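You operate a simulated robot arm through the tools that you are given. There is no shell and no other tool.

You run a simulated robot arm. Do the job below in one go: nothing can be reset, and whatever is moved stays where it is left.

TASK
Give the hub nipple three strokes of grease and fit the dust cap.
Fine: close the valve to pump, open it before the coupler comes off, park the coupler; the other nipples stay dry. Where these are worked on the way, their far stop is far enough and under half their travel is too little: release valve.

Only the result counts: the job must be done as asked and must still hold three seconds after the hand-in. Knocking over, shifting, dropping, spilling or breaking anything else fails it. A push-on lid holds only when it is set on centred and level and pressed home; a screw cap is set on level and turned clockwise until tight.

THE ROBOT
A 7-joint arm with a two-finger parallel gripper, fixed in place. Base frame: the origin is at the foot of the arm, x ahead of it, y to its left, z up; the work surface is at about z = 840. Lengths are in mm, angles in degrees, forces in N, time in s.
With the tool pointing down near the work surface it reaches from about 100 to 600 mm from the base axis. Its first joint turns from -166.0 to 166.0 degrees. Payload 1.57 kg.
The tool frame sits at the grasp point between the pads (the TCP): z along the fingers, y along the line on which they close. The tips reach 30 mm beyond it. The gripper opens to 80 mm. The fingers are 17 mm wide and 12 mm thick; the gripper's body (40 by 82 mm) begins 80 mm behind the TCP.
Orientation is that of the tool frame in the base frame, as a unit quaternion [w, x, y, z]. With the fingers straight down and closing along the base's y, the tool's x points along the base's -x, its y along +y and its z along -z.

THE INTERFACE
- The arm moves only by the tool nudge_tool. Its argument "plan" is a list of rows, each an object (a shift or turn left out is 0, a gripper value left out holds the last) with "offset": the shift along the tool's x, y, z in units of 40 mm (1.0 is 40 mm), a list of three; "angular": the turn, a rotation vector about the tool's x, y, z in units of 4 degrees (1.0 is 4 degrees), a list of three; "jaw": the finger opening in mm, from 0 to 80. In form: [{"offset": [tx, ty, tz], "angular": [ax, ay, az], "jaw": jaw}, ...]. A call has 1 to 20 rows; each row shifts and turns the commanded pose from where the row before left it, along the tool's axes as they then stand. A call with a number of a shift or a turn outside -1 to 1 is refused whole. A row lasts 0.2 s, in which the tool goes at most 50 mm and 8.6 degrees; a call with a longer step from one row to the next is refused whole, and so is a gripper value outside its range. A pose out of reach is approached as far as the arm can. The call stops where the force on the tool passes 40 N (or 10 N more than at its start, if that is more) or the arm is blocked; 0.2 s more then pass. Each finger travels about 72 mm/s and halts on what it meets, pressing with about 35 N; the grip force reading is that of the motor and also rises with nothing between the fingers. The clock runs only during rows and for 0.2 s after the last one: add rows that do not move to give the fingers time. The reply holds the time, the measured pose of the TCP, the force on the tool along the base axes, the opening and the grip force, in the units named above and with some noise, with the torque about the TCP (base axes, N m) and any sound that the robot's microphone picked up.
- Cameras (640 x 400 px; columns grow to the right, rows downward): "scene" is fixed at [398.5, -650.9, 1497]; the picture's right is [0.99, -0.15, 0.00], its down [-0.06, -0.42, -0.91] and it looks along [0.13, 0.90, -0.42] (base axes); focal length 313 px, centre (320, 200). "wrist" rides on the gripper at [72, -7, -122] in the tool frame; the picture's right is [0.09, 1.00, 0.00], its down [-0.84, 0.08, -0.54] and it looks along [-0.54, 0.05, 0.84] (tool axes); focal length 238 px, centre (320, 200). There is no depth. A picture from a camera that has moved, and an enlarged one, comes with that camera's place and axes in the base frame and with its lens.
- snapshot(camera): a new picture of that camera. It takes no simulated time.
- lift_body(by): slides the trunk up (or, below 0, down) by that many mm; the arm rides with it, the base frame stays. It gives what a move gives, with no picture.
- zoom(camera, box): a new picture of the part [left, top, right, bottom] of that camera's present view, enlarged. It takes no simulated time.
- job_done(): hands the job in; it is judged then, once.

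Nothing tells you positions but the pictures and the camera data. Unless the task says otherwise, let go and move clear before handing in.

The tools are called after "Request:" by a JSON object that holds its "op" and its "data". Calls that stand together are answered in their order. nudge_tool: Moves the arm, as the interface text tells. Its arguments: {"type":"object","properties":{"plan":{"type":"array"}},"required":["plan"]} The other tools are called the same way: lift_body (by) slides the trunk up or down; snapshot (camera) takes a picture; zoom (camera, box) takes an enlarged picture of a part of a camera's view; job_done () hands the job in.

At the start:

```text
time_s: 0.0
tcp_pos: [475.3, 116.1, 1328.5]
orientation: [0.0, 0.0, 1.0, 0.0]
ft_force: [-1.2, 1.1, 0.0]
torque: [-0.01, 0.0, 0.0]
finger_gap: 80.2
finger_force: 0.0
trunk travel left (down, up): [-750.0, 240.0]
```

scene: 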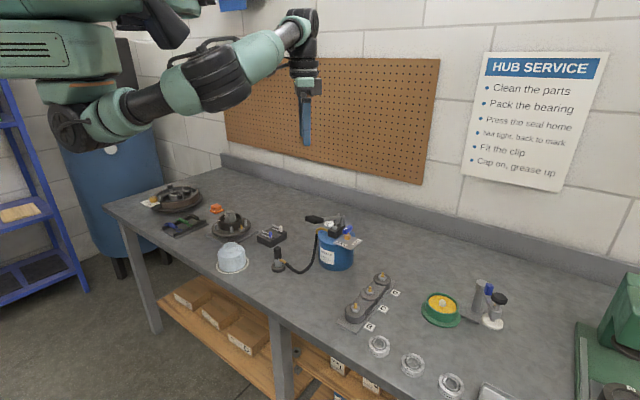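
wrist: 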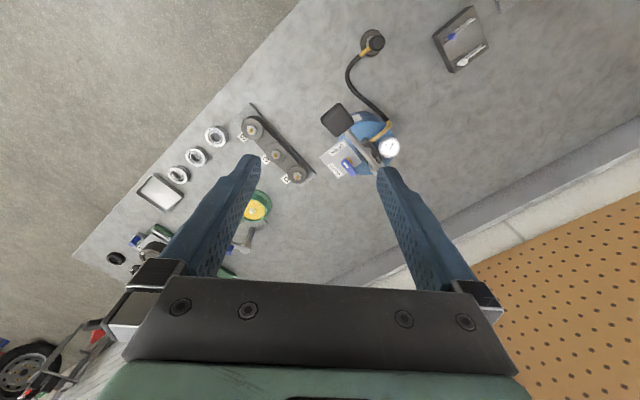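

I see a bench with a blue grease pump, a coupler on a hose, a strip of three nipples, and some caps. I'll zoom in on the details before moving anything.

Request:
{"op": "zoom", "data": {"camera": "scene", "box": [260, 200, 420, 300]}}

Request:
{"op": "zoom", "data": {"camera": "scene", "box": [320, 260, 520, 385]}}

Request:
{"op": "zoom", "data": {"camera": "scene", "box": [130, 175, 290, 275]}}

Request:
{"op": "zoom", "data": {"camera": "wrist", "box": [300, 20, 460, 120]}}

Request:
{"op": "zoom", "data": {"camera": "wrist", "box": [300, 90, 420, 190]}}

Request:
{"op": "zoom", "data": {"camera": "wrist", "box": [130, 90, 330, 220]}}

```text
4.00 times, centred on (340, 250) of scene
camera zoom: at [398.5, -650.9, 1497.0], right [0.99, -0.15, 0.0], down [-0.06, -0.42, -0.91], along [0.13, 0.9, -0.42], focal length 1253 px, centre (240, 0)
```

zoom: 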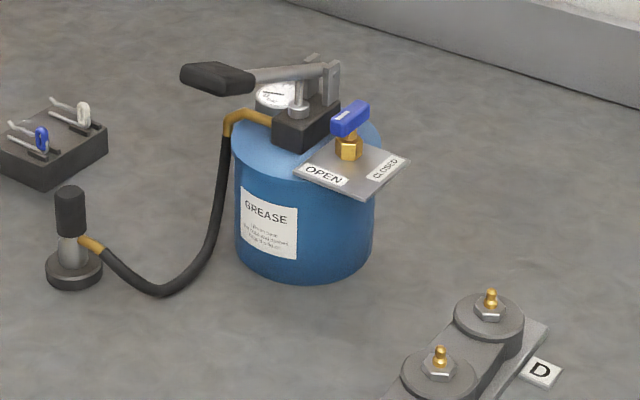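

```text
3.20 times, centred on (420, 322) of scene
camera zoom: at [398.5, -650.9, 1497.0], right [0.99, -0.15, 0.0], down [-0.06, -0.42, -0.91], along [0.13, 0.9, -0.42], focal length 1002 px, centre (0, -192)
```

zoom: 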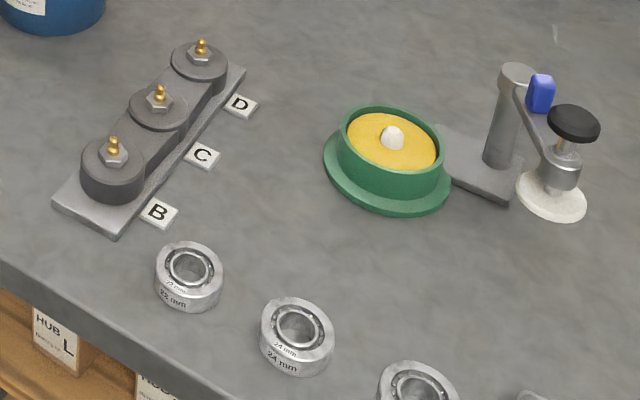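

```text
4.00 times, centred on (210, 225) of scene
camera zoom: at [398.5, -650.9, 1497.0], right [0.99, -0.15, 0.0], down [-0.06, -0.42, -0.91], along [0.13, 0.9, -0.42], focal length 1253 px, centre (760, 100)
```

zoom: 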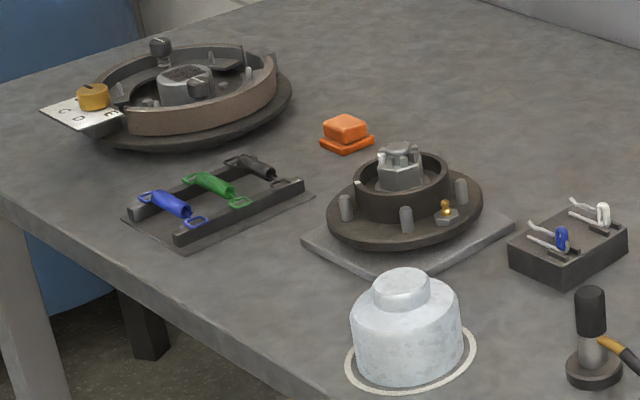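

```text
4.00 times, centred on (380, 70) of wrist
camera zoom: at [402.8, 108.7, 1448.7], right [-0.09, 1.0, 0.0], down [0.84, 0.08, 0.54], along [0.54, 0.05, -0.84], focal length 953 px, centre (80, 720)
```

zoom: 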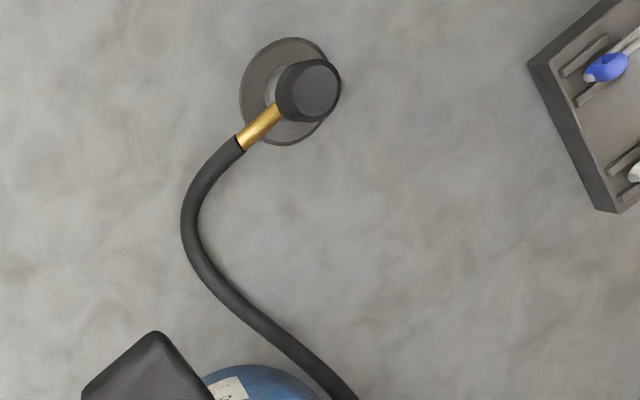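

```text
4.00 times, centred on (360, 140) of wrist
camera zoom: at [402.8, 108.7, 1448.7], right [-0.09, 1.0, 0.0], down [0.84, 0.08, 0.54], along [0.54, 0.05, -0.84], focal length 953 px, centre (160, 440)
```

zoom: 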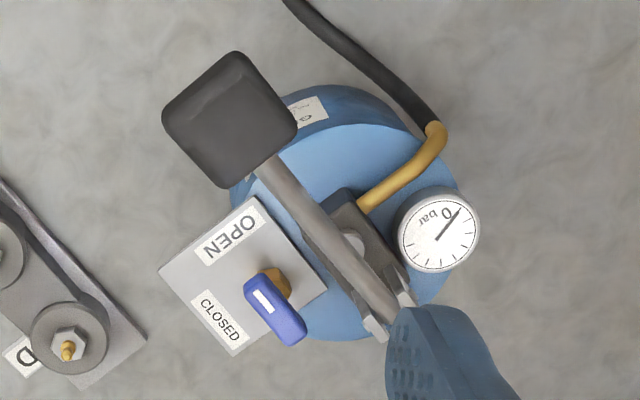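

```text
3.08 times, centred on (230, 155) of wrist
camera zoom: at [402.8, 108.7, 1448.7], right [-0.09, 1.0, 0.0], down [0.84, 0.08, 0.54], along [0.54, 0.05, -0.84], focal length 733 px, centre (597, 338)
```

zoom: 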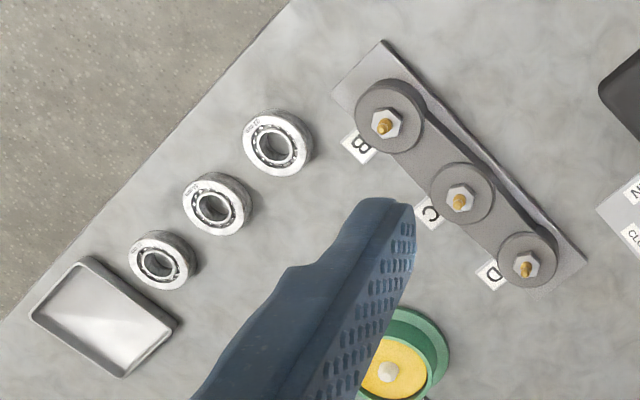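

I take the coupler to be parked near (387, 225), the pump near (590, 260), the hub near (203, 477) and the silver dust cap near (231, 254). I'll check the valve and gauge up close, then move the wrist camera over the hub.

Request:
{"op": "zoom", "data": {"camera": "scene", "box": [315, 205, 371, 240]}}

Request:
{"op": "zoom", "data": {"camera": "wrist", "box": [336, 130, 400, 180]}}

Request:
{"op": "nudge_tool", "data": {"plan": [{"offset": [0.703, 0.575, 0.4]}, {"offset": [0.703, 0.575, 0.4]}, {"offset": [0.703, 0.575, 0.4]}, {"offset": [0.703, 0.575, 0.4]}, {"offset": [0.703, 0.575, 0.4]}, {"offset": [0.703, 0.575, 0.4]}, {"offset": [0.703, 0.575, 0.4]}, {"offset": [0.703, 0.575, 0.4]}]}}

Request:
{"op": "snapshot", "data": {"camera": "wrist"}}

```text
11.43 times, centred on (343, 222) of scene
camera zoom: at [398.5, -650.9, 1497.0], right [0.99, -0.15, 0.0], down [-0.06, -0.42, -0.91], along [0.13, 0.9, -0.42], focal length 3580 px, centre (57, -57)
```

zoom: 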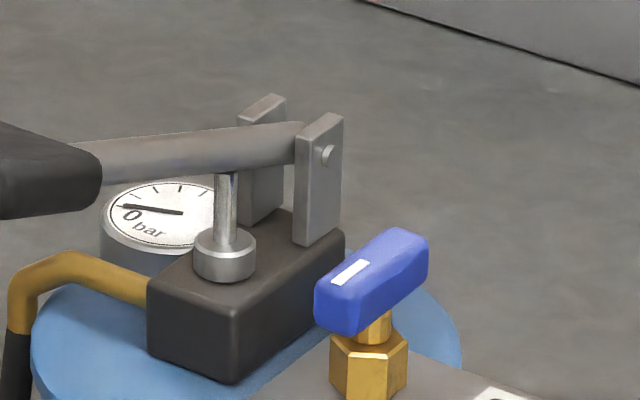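

```text
8.00 times, centred on (368, 155) of wrist
camera zoom: at [402.8, 108.7, 1448.7], right [-0.09, 1.0, 0.0], down [0.84, 0.08, 0.54], along [0.54, 0.05, -0.84], focal length 1907 px, centre (-64, 560)
```

zoom: 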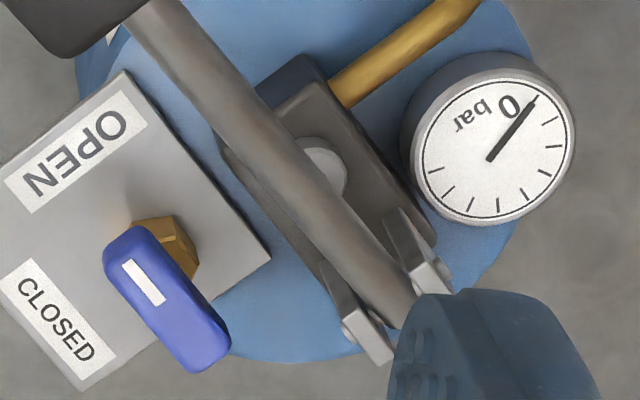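

```text
time_s: 1.8
tcp_pos: [249.3, 299.6, 1201.4]
orientation: [0.0, 0.0, 1.0, -0.001]
ft_force: [-0.2, -0.4, 0.5]
torque: [0.02, -0.02, 0.03]
finger_gap: 80.3
finger_force: 0.0
trunk travel left (down, up): [-750.0, 240.0]
```

```text
taken
camera wrist: at [177.5, 291.6, 1322.1], right [-0.09, 1.0, 0.0], down [0.84, 0.08, 0.54], along [0.54, 0.05, -0.84], focal length 238 px, centre (320, 200)
```

wrist: 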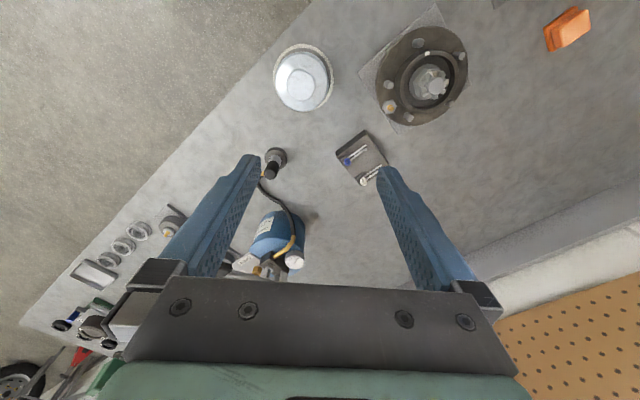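

The valve's white mark points at OPEN now, and it looks like a quarter turn counter-clockwise from above to close it. I'll zoom in on the hub, cap, coupler and pump from this position.

Request:
{"op": "zoom", "data": {"camera": "wrist", "box": [350, 0, 510, 130]}}

Request:
{"op": "zoom", "data": {"camera": "wrist", "box": [260, 30, 350, 120]}}

Request:
{"op": "zoom", "data": {"camera": "wrist", "box": [230, 130, 330, 280]}}

Request:
{"op": "zoom", "data": {"camera": "scene", "box": [200, 200, 270, 245]}}

Request:
{"op": "zoom", "data": {"camera": "scene", "box": [260, 235, 340, 285]}}

Request:
{"op": "zoom", "data": {"camera": "scene", "box": [205, 230, 265, 280]}}

```text
3.08 times, centred on (430, 65) of wrist
camera zoom: at [177.5, 291.6, 1322.1], right [-0.09, 1.0, 0.0], down [0.84, 0.08, 0.54], along [0.54, 0.05, -0.84], focal length 733 px, centre (-18, 615)
```

zoom: 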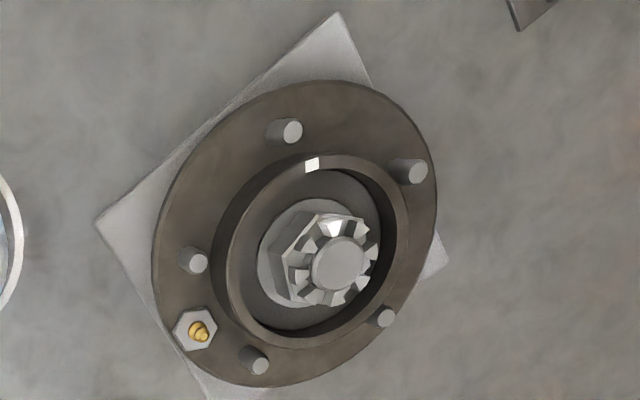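

```text
4.44 times, centred on (305, 75) of wrist
camera zoom: at [177.5, 291.6, 1322.1], right [-0.09, 1.0, 0.0], down [0.84, 0.08, 0.54], along [0.54, 0.05, -0.84], focal length 1059 px, centre (387, 756)
```

zoom: 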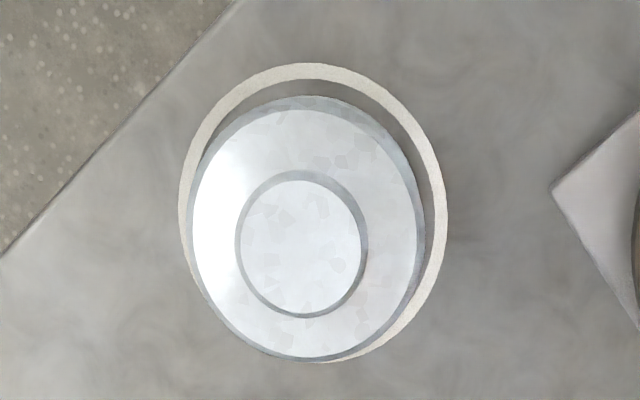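

```text
2.67 times, centred on (280, 205) of wrist
camera zoom: at [177.5, 291.6, 1322.1], right [-0.09, 1.0, 0.0], down [0.84, 0.08, 0.54], along [0.54, 0.05, -0.84], focal length 636 px, centre (427, 187)
```

zoom: 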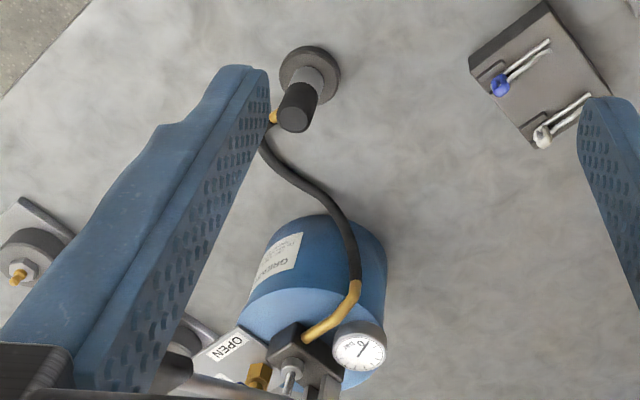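

```text
8.89 times, centred on (235, 222) of scene
camera zoom: at [398.5, -650.9, 1497.0], right [0.99, -0.15, 0.0], down [-0.06, -0.42, -0.91], along [0.13, 0.9, -0.42], focal length 2784 px, centre (1076, 0)
```

zoom: 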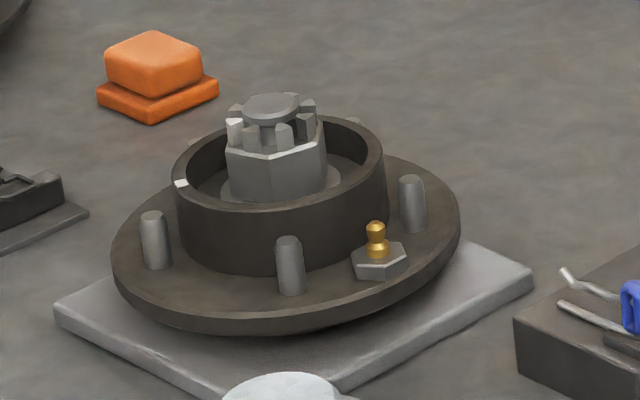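

```text
8.00 times, centred on (300, 260) of scene
camera zoom: at [398.5, -650.9, 1497.0], right [0.99, -0.15, 0.0], down [-0.06, -0.42, -0.91], along [0.13, 0.9, -0.42], focal length 2506 px, centre (480, -280)
```

zoom: 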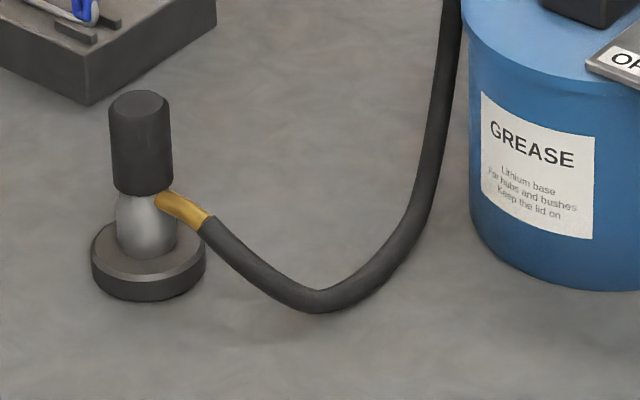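

```text
8.00 times, centred on (235, 255) of scene
camera zoom: at [398.5, -650.9, 1497.0], right [0.99, -0.15, 0.0], down [-0.06, -0.42, -0.91], along [0.13, 0.9, -0.42], focal length 2506 px, centre (1000, -240)
```

zoom: 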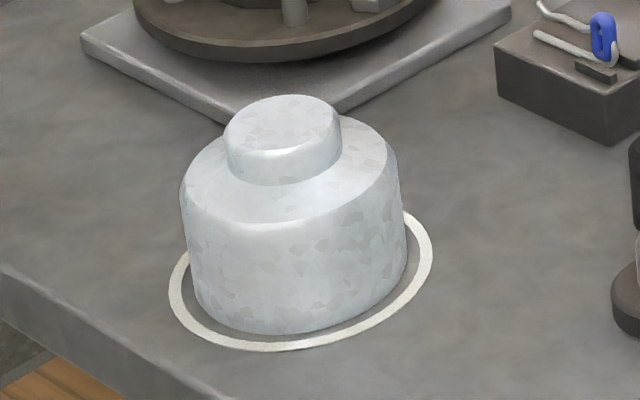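

The hub's brass nipple stands on the flange on the side facing the pump, and the collar takes the cap. I'll go above the coupler with the gripper yawed so that the fingers close across the hose direction.

Request:
{"op": "nudge_tool", "data": {"plan": [{"offset": [-0.345, -0.187, 0.45]}, {"offset": [-0.345, -0.187, 0.45]}, {"offset": [-0.345, -0.187, 0.45]}, {"offset": [-0.345, -0.187, 0.45]}, {"offset": [-0.345, -0.187, 0.45]}, {"offset": [-0.345, -0.187, 0.45]}, {"offset": [-0.345, -0.187, 0.45]}, {"offset": [-0.345, -0.187, 0.45]}, {"offset": [-0.345, -0.187, 0.45]}, {"offset": [-0.345, -0.187, 0.45]}, {"angular": [0, 0, 1]}, {"angular": [0, 0, 1]}, {"angular": [0, 0, 1]}, {"angular": [0, 0, 1]}, {"angular": [0, 0, 1]}, {"angular": [0, 0, 1]}, {"angular": [0, 0, 1]}, {"angular": [0, 0, 1]}, {"angular": [0, 0, 1]}, {"angular": [0, 0, 1]}]}}

Request:
{"op": "snapshot", "data": {"camera": "wrist"}}

Request:
{"op": "snapshot", "data": {"camera": "scene"}}

```text
time_s: 6.0
tcp_pos: [387.5, 226.9, 1019.6]
orientation: [0.0, 0.343, 0.939, 0.0]
ft_force: [0.2, 1.1, -0.9]
torque: [-0.01, 0.01, 0.02]
finger_gap: 80.0
finger_force: 0.0
trunk travel left (down, up): [-750.0, 240.0]
```

```text
taken
camera wrist: at [328.3, 265.8, 1140.8], right [0.57, 0.82, 0.0], down [0.69, -0.48, 0.54], along [0.44, -0.31, -0.84], focal length 238 px, centre (320, 200)
```

wrist: 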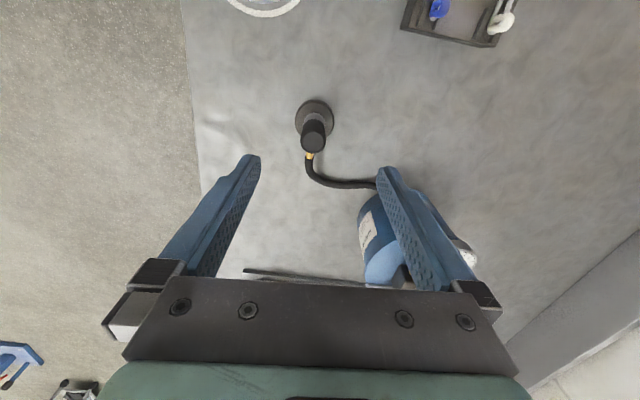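

```text
taken
```

scene: 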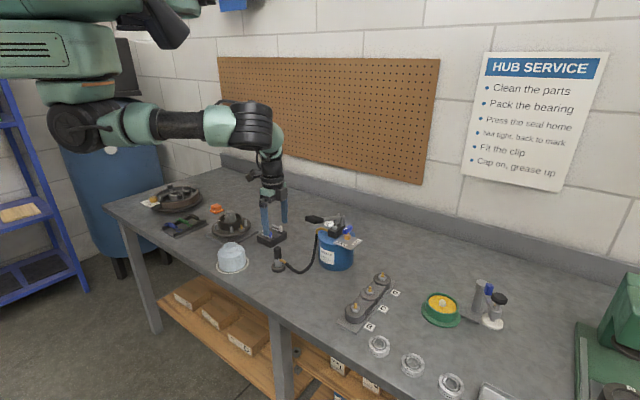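

The coupler sits slightly off my tool axis, so I'll zoom in to measure the offset.

Request:
{"op": "zoom", "data": {"camera": "wrist", "box": [272, 85, 352, 175]}}

```text
4.44 times, centred on (312, 130) of wrist
camera zoom: at [328.3, 265.8, 1140.8], right [0.57, 0.82, 0.0], down [0.69, -0.48, 0.54], along [0.44, -0.31, -0.84], focal length 1059 px, centre (356, 511)
```

zoom: 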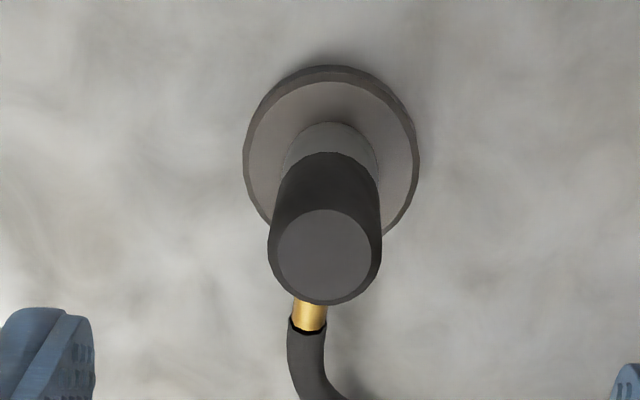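

The offset is about -2 mm in tool x and -7 mm in tool y. I'll align, narrow the jaws and descend around the sleeve.

Request:
{"op": "nudge_tool", "data": {"plan": [{"offset": [-0.05, -0.175, 0], "jaw": 54}, {"offset": [0, 0, 0.5]}, {"offset": [0, 0, 0.5]}, {"offset": [0, 0, 0.5]}]}}

Request:
{"op": "zoom", "data": {"camera": "wrist", "box": [240, 85, 400, 215]}}

```text
time_s: 7.0
tcp_pos: [385.5, 220.5, 959.7]
orientation: [0.0, 0.342, 0.94, 0.001]
ft_force: [-0.3, 0.3, -0.3]
torque: [0.01, 0.0, 0.01]
finger_gap: 53.9
finger_force: 0.0
trunk travel left (down, up): [-750.0, 240.0]
```

```text
3.08 times, centred on (320, 150) of wrist
camera zoom: at [326.0, 260.2, 1080.5], right [0.57, 0.82, 0.0], down [0.69, -0.48, 0.54], along [0.45, -0.31, -0.84], focal length 733 px, centre (320, 354)
```

zoom: 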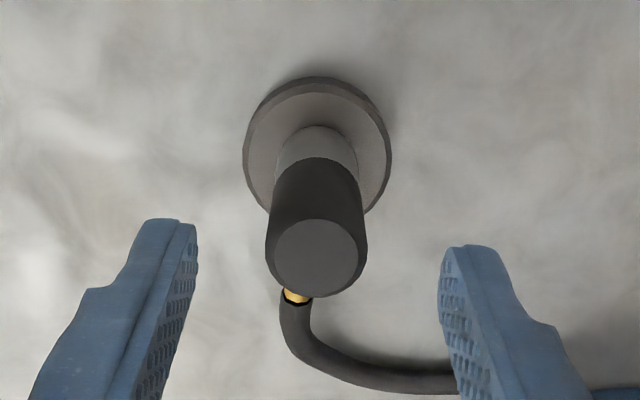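

Alignment is nearly right, so I'll descend to the sleeve and close.

Request:
{"op": "nudge_tool", "data": {"plan": [{"offset": [-0.035, -0.015, 0.25]}, {"offset": [0, 0, 0.5]}, {"offset": [0, 0, 0.5]}, {"jaw": 10}, {}, {}, {}]}}

Request:
{"op": "snapshot", "data": {"camera": "wrist"}}

Request:
{"op": "zoom", "data": {"camera": "scene", "box": [240, 180, 360, 290]}}

```text
time_s: 8.6
tcp_pos: [386.2, 219.5, 910.7]
orientation: [0.0, 0.341, 0.94, 0.0]
ft_force: [0.0, 0.0, 0.3]
torque: [0.01, -0.03, 0.0]
finger_gap: 24.3
finger_force: 34.4
trunk travel left (down, up): [-750.0, 240.0]
```

```text
taken
camera wrist: at [326.8, 258.5, 1030.4], right [0.57, 0.82, 0.0], down [0.69, -0.48, 0.54], along [0.45, -0.31, -0.84], focal length 238 px, centre (320, 200)
```

wrist: 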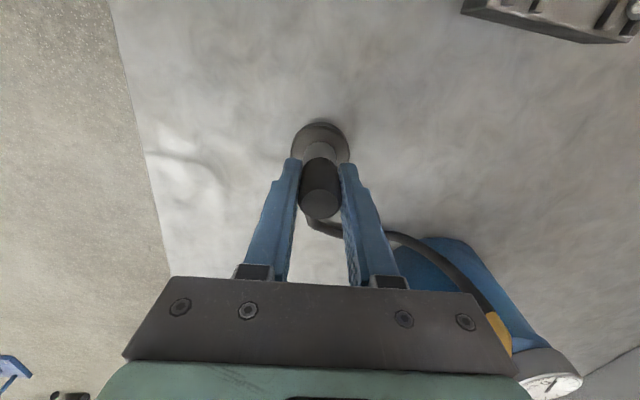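

```text
3.64 times, centred on (300, 235) of scene
camera zoom: at [398.5, -650.9, 1497.0], right [0.99, -0.15, 0.0], down [-0.06, -0.42, -0.91], along [0.13, 0.9, -0.42], focal length 1139 px, centre (393, 73)
```

zoom: 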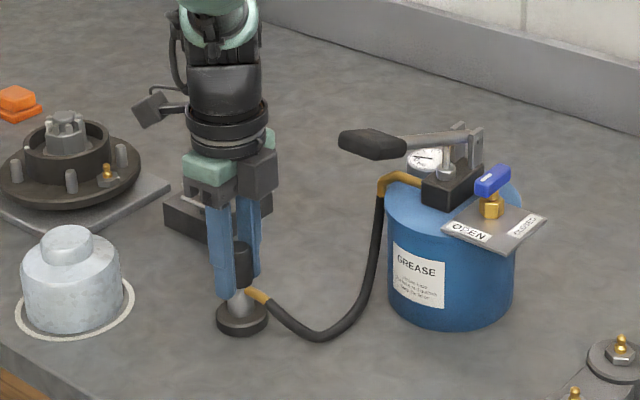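

I have the sleeve (24 mm), and the TCP at the parked pose is (386.2, 219.5, 910.7). I'll lift it off the park post.

Request:
{"op": "nudge_tool", "data": {"plan": [{"offset": [0, 0, -0.2]}, {"offset": [0, 0, -0.4]}, {"offset": [0, 0, -0.5]}, {"offset": [0, 0, -0.5]}, {"offset": [0, 0, -0.6]}, {"offset": [0, 0, -0.6]}]}}

Request:
{"op": "zoom", "data": {"camera": "scene", "box": [180, 160, 380, 290]}}

Request:
{"op": "snapshot", "data": {"camera": "wrist"}}

```text
time_s: 10.0
tcp_pos: [385.8, 218.4, 1023.3]
orientation: [0.0, 0.342, 0.94, 0.0]
ft_force: [-0.1, -0.3, -0.6]
torque: [-0.01, 0.02, -0.03]
finger_gap: 24.4
finger_force: 35.1
trunk travel left (down, up): [-750.0, 240.0]
```

```text
3.08 times, centred on (280, 225) of scene
camera zoom: at [398.5, -650.9, 1497.0], right [0.99, -0.15, 0.0], down [-0.06, -0.42, -0.91], along [0.13, 0.9, -0.42], focal length 964 px, centre (443, 123)
```

zoom: 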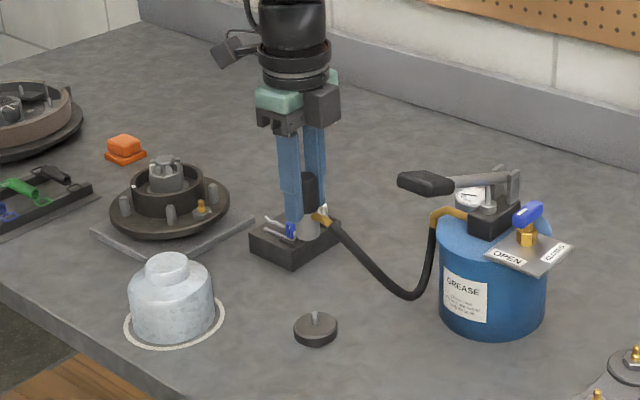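

```text
taken
camera wrist: at [326.2, 258.4, 1143.2], right [0.57, 0.82, 0.0], down [0.69, -0.48, 0.54], along [0.45, -0.31, -0.84], focal length 238 px, centre (320, 200)
```

wrist: 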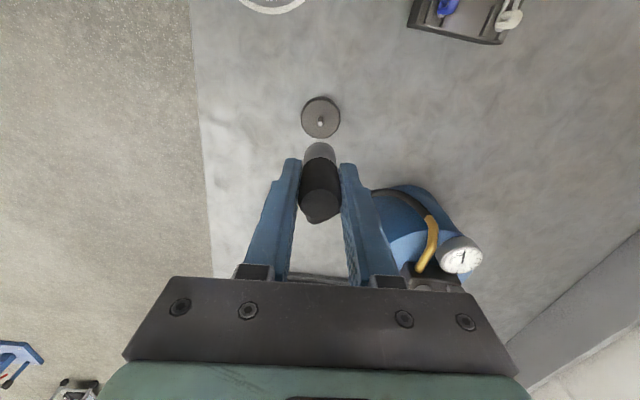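

The coupler is free in the hand. I estimate the hub nipple tip near (259, 426, 887), and I'll carry the coupler over to it at height.

Request:
{"op": "nudge_tool", "data": {"plan": [{"offset": [0.577, 0.1935, -0.1]}, {"offset": [0.577, 0.1935, -0.1]}, {"offset": [0.577, 0.1935, -0.1]}, {"offset": [0.577, 0.1935, -0.1]}, {"offset": [0.577, 0.1935, -0.1]}, {"offset": [0.577, 0.1935, 0]}, {"offset": [0.577, 0.1935, 0]}, {"offset": [0.577, 0.1935, 0]}, {"offset": [0.577, 0.1935, 0]}, {"offset": [0.577, 0.1935, 0]}]}}

Request:
{"op": "snapshot", "data": {"camera": "wrist"}}

Request:
{"op": "zoom", "data": {"camera": "scene", "box": [180, 140, 380, 290]}}

```text
time_s: 12.2
tcp_pos: [258.5, 426.3, 1043.8]
orientation: [0.0, 0.342, 0.94, 0.0]
ft_force: [0.5, 0.1, -2.0]
torque: [-0.01, 0.0, -0.01]
finger_gap: 24.1
finger_force: 34.5
trunk travel left (down, up): [-750.0, 240.0]
```

```text
taken
camera wrist: at [197.9, 465.6, 1164.6], right [0.57, 0.82, 0.0], down [0.69, -0.48, 0.54], along [0.45, -0.31, -0.84], focal length 238 px, centre (320, 200)
```

wrist: 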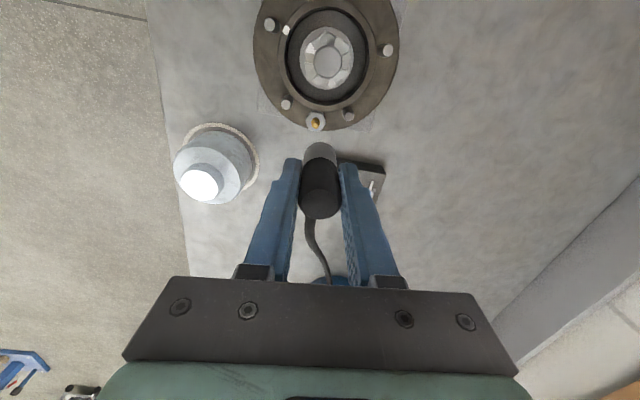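

```text
2.67 times, centred on (280, 215) of scene
camera zoom: at [398.5, -650.9, 1497.0], right [0.99, -0.15, 0.0], down [-0.06, -0.42, -0.91], along [0.13, 0.9, -0.42], focal length 835 px, centre (427, 160)
```

zoom: 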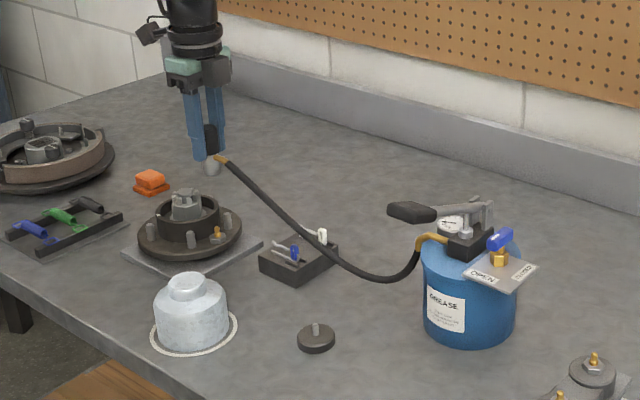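

The nipple is visible just past the coupler. I'll zoom in to measure it.

Request:
{"op": "zoom", "data": {"camera": "wrist", "box": [270, 80, 370, 180]}}

Request:
{"op": "zoom", "data": {"camera": "wrist", "box": [298, 107, 334, 137]}}

Request:
{"op": "zoom", "data": {"camera": "scene", "box": [222, 215, 262, 240]}}

```text
4.00 times, centred on (320, 130) of wrist
camera zoom: at [197.9, 465.6, 1164.6], right [0.57, 0.82, 0.0], down [0.69, -0.48, 0.54], along [0.45, -0.31, -0.84], focal length 953 px, centre (320, 480)
```

zoom: 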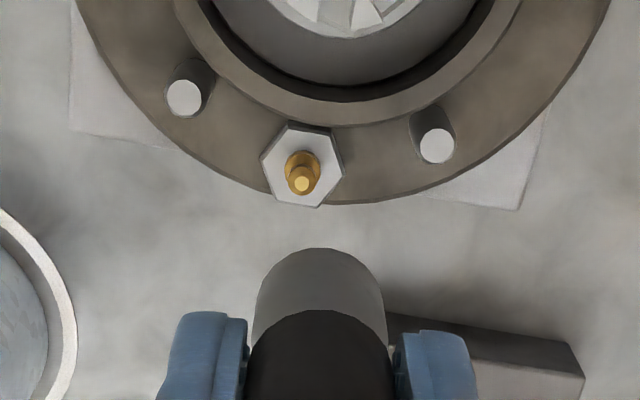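

```text
13.33 times, centred on (316, 122) of wrist
camera zoom: at [197.9, 465.6, 1164.6], right [0.57, 0.82, 0.0], down [0.69, -0.48, 0.54], along [0.45, -0.31, -0.84], focal length 3178 px, centre (373, 1240)
```

zoom: 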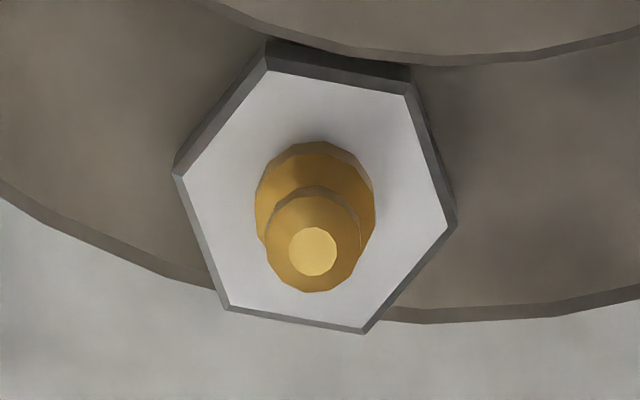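

```text
16.00 times, centred on (242, 228) of scene
camera zoom: at [398.5, -650.9, 1497.0], right [0.99, -0.15, 0.0], down [-0.06, -0.42, -0.91], along [0.13, 0.9, -0.42], focal length 5012 px, centre (1568, -240)
```

zoom: 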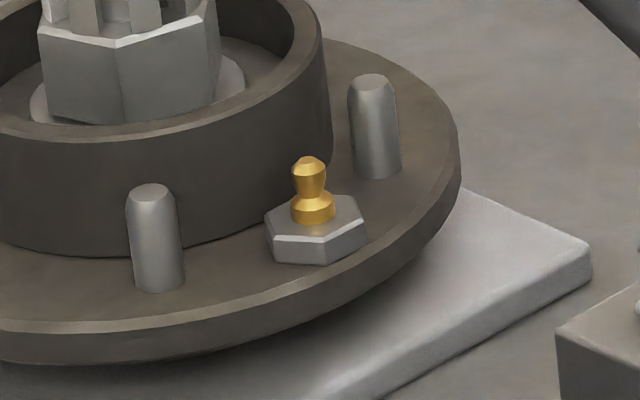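

The nipple is vertical and about -4/-5 mm off the tool axis. I'll shift and lower partway to re-measure.

Request:
{"op": "nudge_tool", "data": {"plan": [{"offset": [-0.1, -0.13, 0.3]}, {"offset": [0, 0, 0.5]}, {"offset": [0, 0, 0.45]}, {}]}}

Request:
{"op": "zoom", "data": {"camera": "wrist", "box": [270, 90, 370, 180]}}

Request:
{"op": "zoom", "data": {"camera": "scene", "box": [200, 185, 280, 240]}}

Request:
{"op": "zoom", "data": {"camera": "scene", "box": [180, 140, 380, 290]}}

```text
time_s: 13.2
tcp_pos: [258.2, 417.9, 993.0]
orientation: [-0.001, 0.342, 0.94, 0.0]
ft_force: [0.1, -0.4, -1.1]
torque: [-0.04, -0.01, 0.01]
finger_gap: 24.1
finger_force: 34.2
trunk travel left (down, up): [-750.0, 240.0]
```

```text
4.44 times, centred on (320, 135) of wrist
camera zoom: at [198.7, 458.5, 1113.5], right [0.57, 0.82, 0.0], down [0.69, -0.48, 0.54], along [0.45, -0.31, -0.84], focal length 1059 px, centre (320, 489)
```

zoom: 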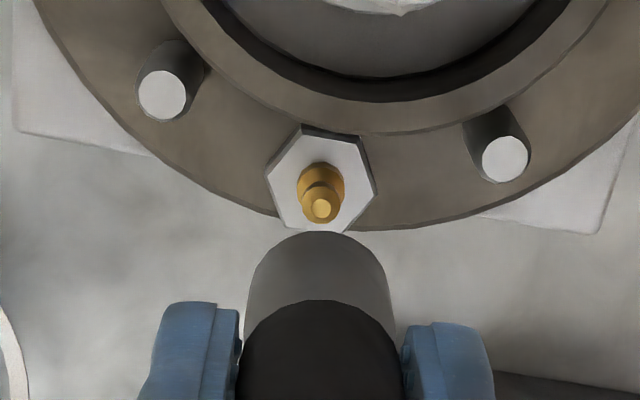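

```text
7.27 times, centred on (240, 212) of scene
camera zoom: at [398.5, -650.9, 1497.0], right [0.99, -0.15, 0.0], down [-0.06, -0.42, -0.91], along [0.13, 0.9, -0.42], focal length 2278 px, centre (902, 109)
```

zoom: 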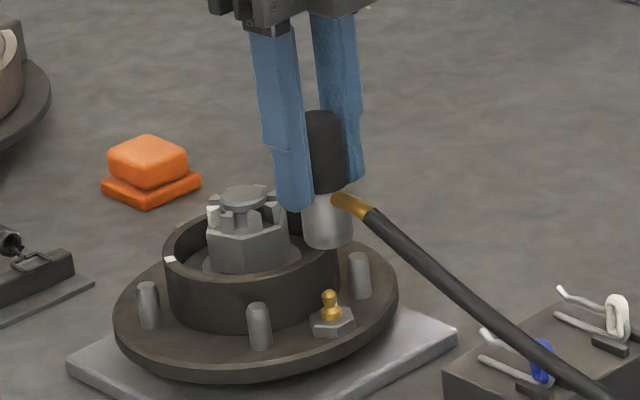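

```text
2.67 times, centred on (280, 215) of scene
camera zoom: at [398.5, -650.9, 1497.0], right [0.99, -0.15, 0.0], down [-0.06, -0.42, -0.91], along [0.13, 0.9, -0.42], focal length 835 px, centre (427, 160)
```

zoom: 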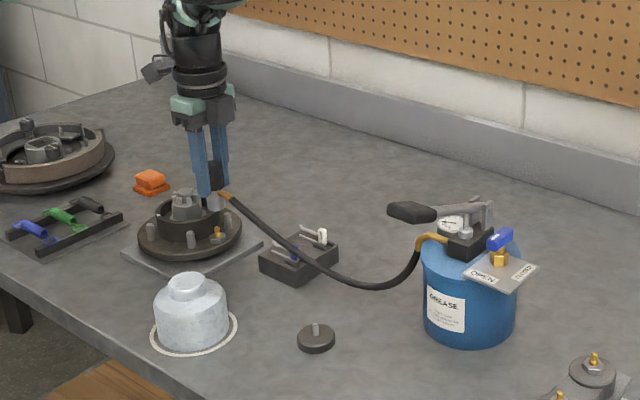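

The coupler sits almost directly over the nipple. I'll turn it 12° so that the hose swings away from the cotter-pin block, lower it to just above the nipple and check from the scene camera.

Request:
{"op": "nudge_tool", "data": {"plan": [{"angular": [0, 0, 1]}, {"angular": [0, 0, 1]}, {"angular": [0, 0, 1]}, {"offset": [0, 0, 0.3]}, {"offset": [0, 0, 0.3]}, {"offset": [0, 0, 0.3]}, {}]}}

Request:
{"op": "zoom", "data": {"camera": "wrist", "box": [270, 90, 370, 180]}}

Request:
{"op": "zoom", "data": {"camera": "scene", "box": [210, 195, 290, 245]}}

Request:
{"op": "zoom", "data": {"camera": "scene", "box": [180, 140, 380, 290]}}

```text
time_s: 14.8
tcp_pos: [258.3, 418.3, 960.1]
orientation: [0.0, 0.439, 0.899, 0.003]
ft_force: [-0.3, -3.9, 26.7]
torque: [-0.12, 0.16, -0.02]
finger_gap: 24.1
finger_force: 35.5
trunk travel left (down, up): [-750.0, 240.0]
```

```text
4.44 times, centred on (320, 135) of wrist
camera zoom: at [208.0, 468.6, 1081.3], right [0.73, 0.69, 0.0], down [0.58, -0.61, 0.54], along [0.37, -0.39, -0.84], focal length 1059 px, centre (320, 489)
```

zoom: 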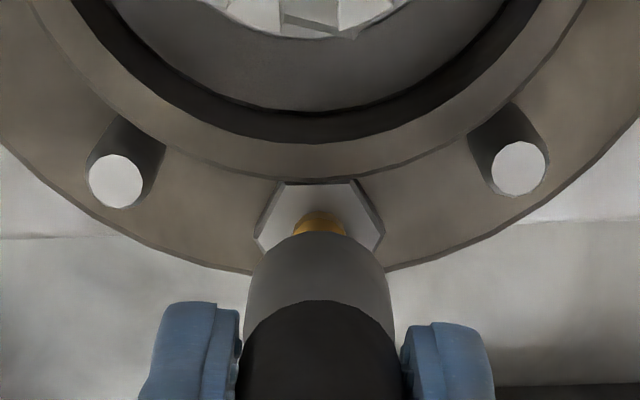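

```text
8.00 times, centred on (250, 220) of scene
camera zoom: at [398.5, -650.9, 1497.0], right [0.99, -0.15, 0.0], down [-0.06, -0.42, -0.91], along [0.13, 0.9, -0.42], focal length 2506 px, centre (880, 40)
```

zoom: 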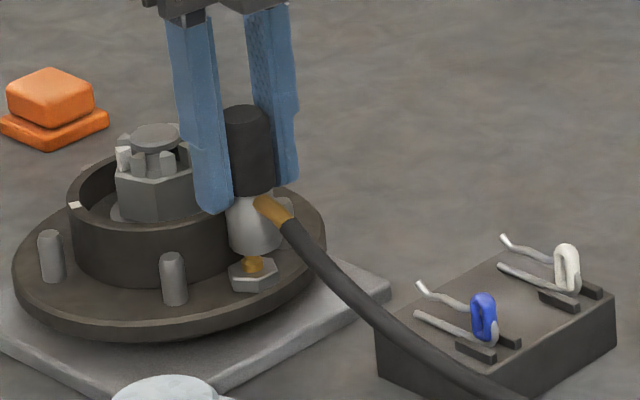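

```text
2.67 times, centred on (280, 215) of scene
camera zoom: at [398.5, -650.9, 1497.0], right [0.99, -0.15, 0.0], down [-0.06, -0.42, -0.91], along [0.13, 0.9, -0.42], focal length 835 px, centre (427, 160)
```

zoom: 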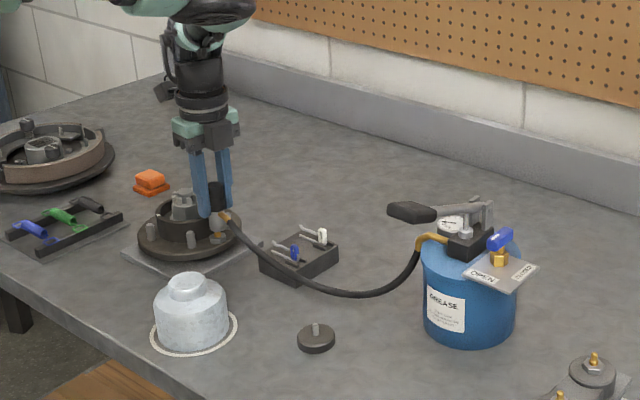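

The coupler touched the nipple with 27 N. The torque and side force say the nipple lies a few mm toward the hub from my axis, so I'll back off, shift 2.5 mm that way and retry gently.

Request:
{"op": "nudge_tool", "data": {"plan": [{"offset": [0, 0, -0.15]}, {"offset": [0.0625, 0, 0]}, {"offset": [0, 0, 0.08]}, {"offset": [0, 0, 0.05]}, {}]}}

Request:
{"op": "zoom", "data": {"camera": "scene", "box": [225, 200, 265, 240]}}

Request:
{"op": "zoom", "data": {"camera": "wrist", "box": [270, 90, 370, 180]}}

```text
time_s: 16.0
tcp_pos: [256.1, 418.8, 960.1]
orientation: [0.0, 0.438, 0.899, 0.002]
ft_force: [-0.8, -5.9, 28.5]
torque: [-0.21, 0.17, -0.06]
finger_gap: 24.1
finger_force: 35.0
trunk travel left (down, up): [-750.0, 240.0]
```

```text
10.00 times, centred on (245, 220) of scene
camera zoom: at [398.5, -650.9, 1497.0], right [0.99, -0.15, 0.0], down [-0.06, -0.42, -0.91], along [0.13, 0.9, -0.42], focal length 3132 px, centre (1070, 0)
```

zoom: 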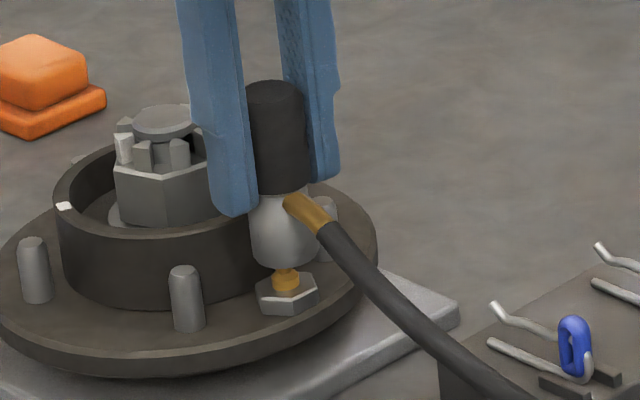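

```text
4.44 times, centred on (320, 135) of wrist
camera zoom: at [206.5, 469.7, 1081.1], right [0.73, 0.69, 0.0], down [0.58, -0.61, 0.54], along [0.37, -0.39, -0.84], focal length 1059 px, centre (320, 489)
```

zoom: 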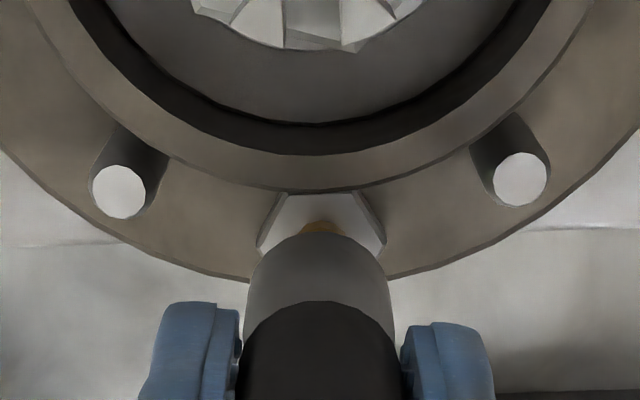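

Re-solving the geometry with the tip at z≈909, the image, the torque and the scene camera all put the nipple at about (253.3, 421.8). I'll back off, shift about 3.7 mm further toward the hub and lower again.

Request:
{"op": "nudge_tool", "data": {"plan": [{"offset": [0, 0, -0.2]}, {"offset": [0.0925, -0.02, 0]}, {}, {"offset": [0, 0, 0.1]}, {"offset": [0, 0, 0.1]}, {"offset": [0, 0, 0.1]}, {}]}}

Request:
{"op": "zoom", "data": {"camera": "scene", "box": [225, 200, 265, 240]}}

Request:
{"op": "zoom", "data": {"camera": "wrist", "box": [270, 90, 370, 180]}}

```text
time_s: 17.6
tcp_pos: [252.4, 423.3, 952.7]
orientation: [0.0, 0.438, 0.899, 0.0]
ft_force: [-0.1, 0.3, -1.6]
torque: [0.01, -0.01, -0.01]
finger_gap: 24.0
finger_force: 35.2
trunk travel left (down, up): [-750.0, 240.0]
```

```text
10.00 times, centred on (245, 220) of scene
camera zoom: at [398.5, -650.9, 1497.0], right [0.99, -0.15, 0.0], down [-0.06, -0.42, -0.91], along [0.13, 0.9, -0.42], focal length 3132 px, centre (1070, 0)
```

zoom: 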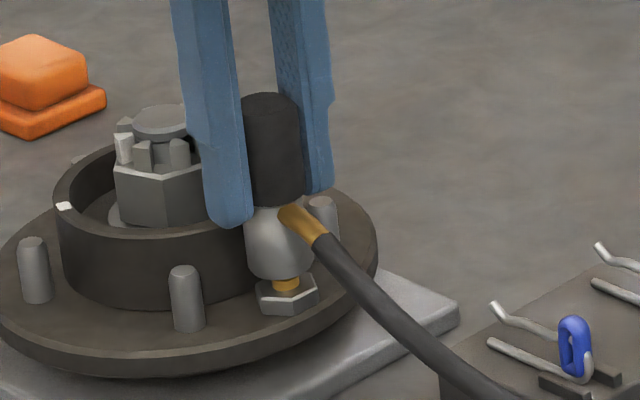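

```text
4.44 times, centred on (320, 135) of wrist
camera zoom: at [203.8, 474.5, 1073.9], right [0.73, 0.69, 0.0], down [0.58, -0.61, 0.54], along [0.37, -0.39, -0.84], focal length 1059 px, centre (320, 489)
```

zoom: 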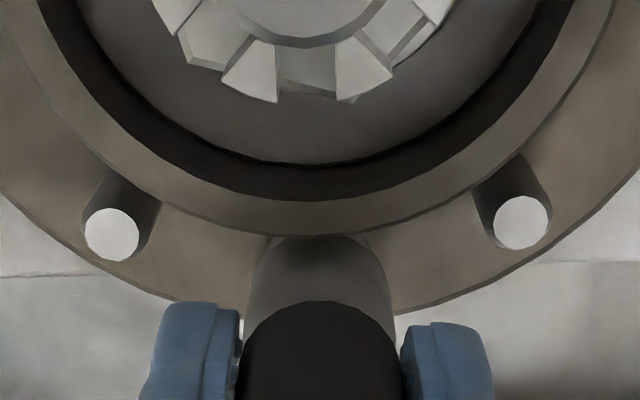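

The coupler has passed the tip with no force. I'll trim about 1.5 mm back and press it down onto the nipple in small steps.

Request:
{"op": "nudge_tool", "data": {"plan": [{"offset": [-0.035, 0.01, 0]}, {"offset": [0, 0, 0.08]}, {"offset": [0, 0, 0.08]}, {"offset": [0, 0, 0.06]}, {"offset": [0, 0, 0.05]}, {}]}}

Request:
{"op": "zoom", "data": {"camera": "scene", "box": [225, 200, 265, 240]}}

```text
time_s: 19.0
tcp_pos: [255.3, 421.6, 945.6]
orientation: [0.0, 0.438, 0.899, 0.003]
ft_force: [-1.1, -1.8, 28.8]
torque: [-0.42, 0.07, -0.11]
finger_gap: 23.8
finger_force: 35.3
trunk travel left (down, up): [-750.0, 240.0]
```

```text
10.00 times, centred on (245, 220) of scene
camera zoom: at [398.5, -650.9, 1497.0], right [0.99, -0.15, 0.0], down [-0.06, -0.42, -0.91], along [0.13, 0.9, -0.42], focal length 3132 px, centre (1070, 0)
```

zoom: 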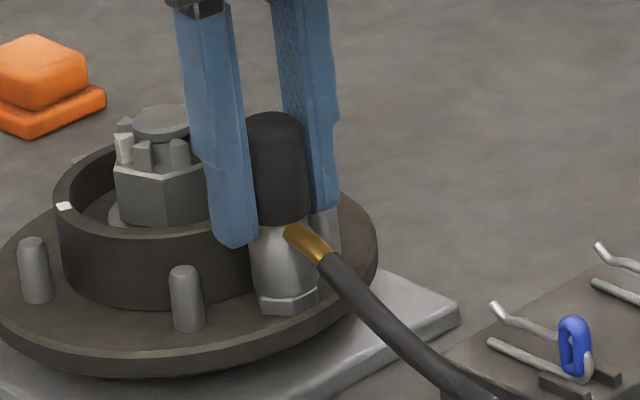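

The coupler is down near the hex face with 29 N of reaction. I'll push a bit more to be sure it latches and listen for a click.

Request:
{"op": "nudge_tool", "data": {"plan": [{"offset": [0, 0, 0.03]}, {"offset": [0, 0, 0.03]}, {}]}}

Request:
{"op": "zoom", "data": {"camera": "scene", "box": [225, 200, 265, 240]}}

Request:
{"op": "zoom", "data": {"camera": "wrist", "box": [250, 90, 390, 220]}}

```text
time_s: 19.8
tcp_pos: [253.4, 421.0, 941.8]
orientation: [-0.001, 0.439, 0.899, 0.002]
ft_force: [-1.2, -2.7, 30.6]
torque: [-0.25, 0.26, -0.02]
finger_gap: 23.9
finger_force: 35.1
trunk travel left (down, up): [-750.0, 240.0]
```

```text
10.00 times, centred on (245, 220) of scene
camera zoom: at [398.5, -650.9, 1497.0], right [0.99, -0.15, 0.0], down [-0.06, -0.42, -0.91], along [0.13, 0.9, -0.42], focal length 3132 px, centre (1070, 0)
```

zoom: 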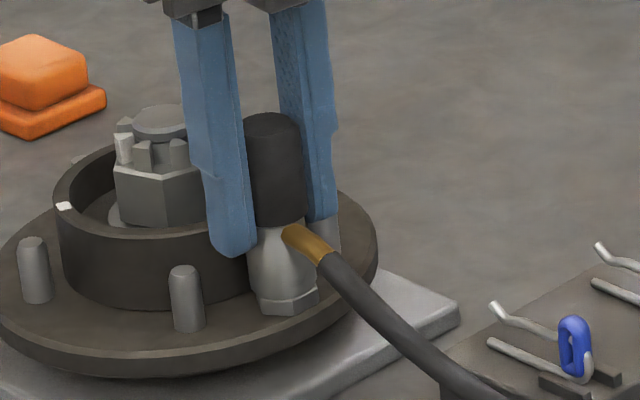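

```text
3.08 times, centred on (320, 155) of wrist
camera zoom: at [203.8, 472.4, 1062.7], right [0.73, 0.69, 0.0], down [0.58, -0.61, 0.54], along [0.37, -0.39, -0.84], focal length 733 px, centre (320, 338)
```

zoom: 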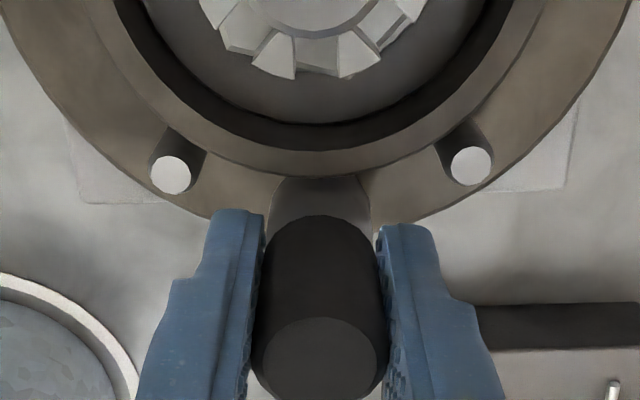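

The coupler rests against the hex and the sleeve just slid a few mm in my fingers, so it is fully seated. I'll release it, rise and check that it stays.

Request:
{"op": "nudge_tool", "data": {"plan": [{"offset": [0, 0, -0.04]}, {"jaw": 34}, {}, {}, {}]}}

Request:
{"op": "zoom", "data": {"camera": "scene", "box": [225, 200, 265, 240]}}

```text
time_s: 21.0
tcp_pos: [254.5, 422.0, 941.8]
orientation: [0.0, 0.438, 0.899, 0.0]
ft_force: [-0.1, 0.5, -0.5]
torque: [0.02, -0.01, 0.0]
finger_gap: 34.3
finger_force: 0.0
trunk travel left (down, up): [-750.0, 240.0]
```

```text
10.00 times, centred on (245, 220) of scene
camera zoom: at [398.5, -650.9, 1497.0], right [0.99, -0.15, 0.0], down [-0.06, -0.42, -0.91], along [0.13, 0.9, -0.42], focal length 3132 px, centre (1070, 0)
```

zoom: 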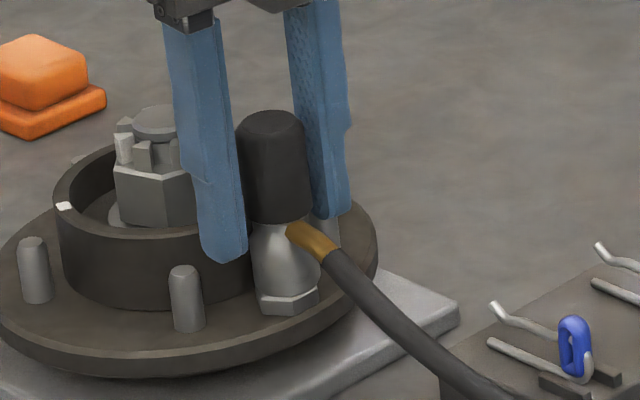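

It stays put. I'll rise clear and look again.

Request:
{"op": "nudge_tool", "data": {"plan": [{"offset": [0, 0, -0.5]}, {"offset": [0, 0, -0.6]}, {"offset": [0, 0, -0.8]}, {"offset": [0, 0, -0.8]}, {"offset": [0, 0, -0.8]}, {"offset": [0, 0, -0.8]}, {}]}}

Request:
{"op": "zoom", "data": {"camera": "scene", "box": [180, 140, 380, 290]}}

Request:
{"op": "zoom", "data": {"camera": "scene", "box": [225, 200, 265, 240]}}

Request:
{"op": "snapshot", "data": {"camera": "wrist"}}

```text
time_s: 22.6
tcp_pos: [256.2, 420.8, 1112.9]
orientation: [0.0, 0.438, 0.899, 0.0]
ft_force: [0.7, 0.4, -0.4]
torque: [0.0, -0.01, 0.03]
finger_gap: 34.2
finger_force: 0.1
trunk travel left (down, up): [-750.0, 240.0]
```

```text
2.67 times, centred on (280, 215) of scene
camera zoom: at [398.5, -650.9, 1497.0], right [0.99, -0.15, 0.0], down [-0.06, -0.42, -0.91], along [0.13, 0.9, -0.42], focal length 835 px, centre (427, 160)
```

zoom: 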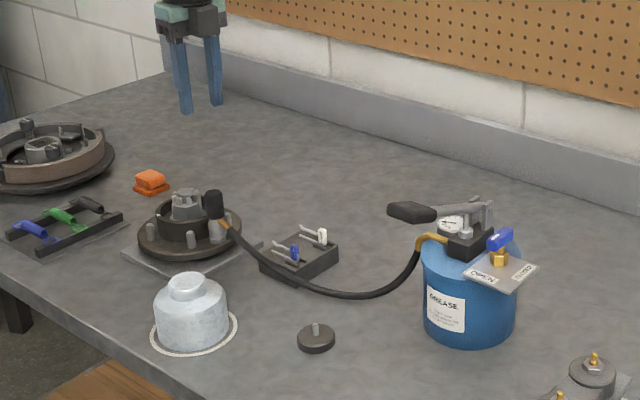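

```text
10.00 times, centred on (245, 220) of scene
camera zoom: at [398.5, -650.9, 1497.0], right [0.99, -0.15, 0.0], down [-0.06, -0.42, -0.91], along [0.13, 0.9, -0.42], focal length 3132 px, centre (1070, 0)
```

zoom: 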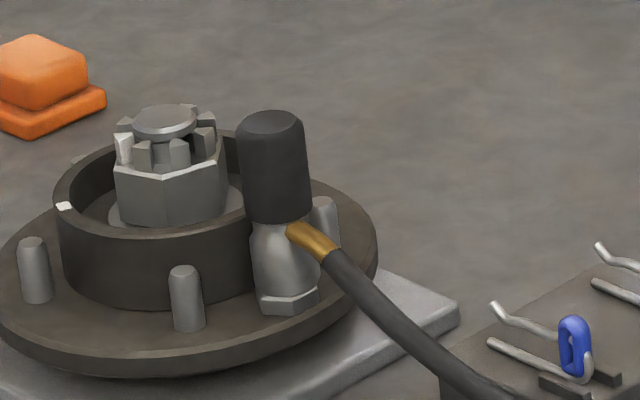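

```text
taken
camera wrist: at [205.8, 472.3, 1234.2], right [0.73, 0.69, 0.0], down [0.58, -0.61, 0.54], along [0.37, -0.39, -0.84], focal length 238 px, centre (320, 200)
```

wrist: 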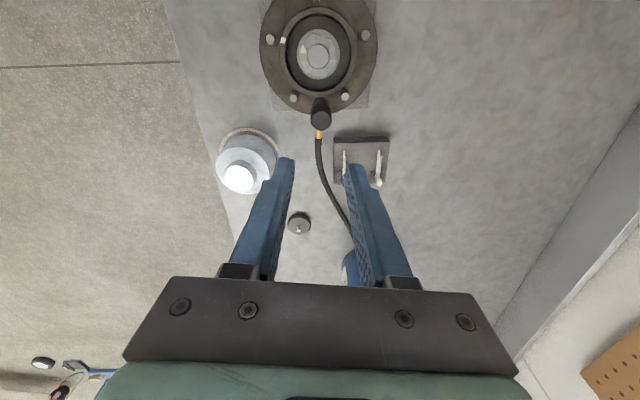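

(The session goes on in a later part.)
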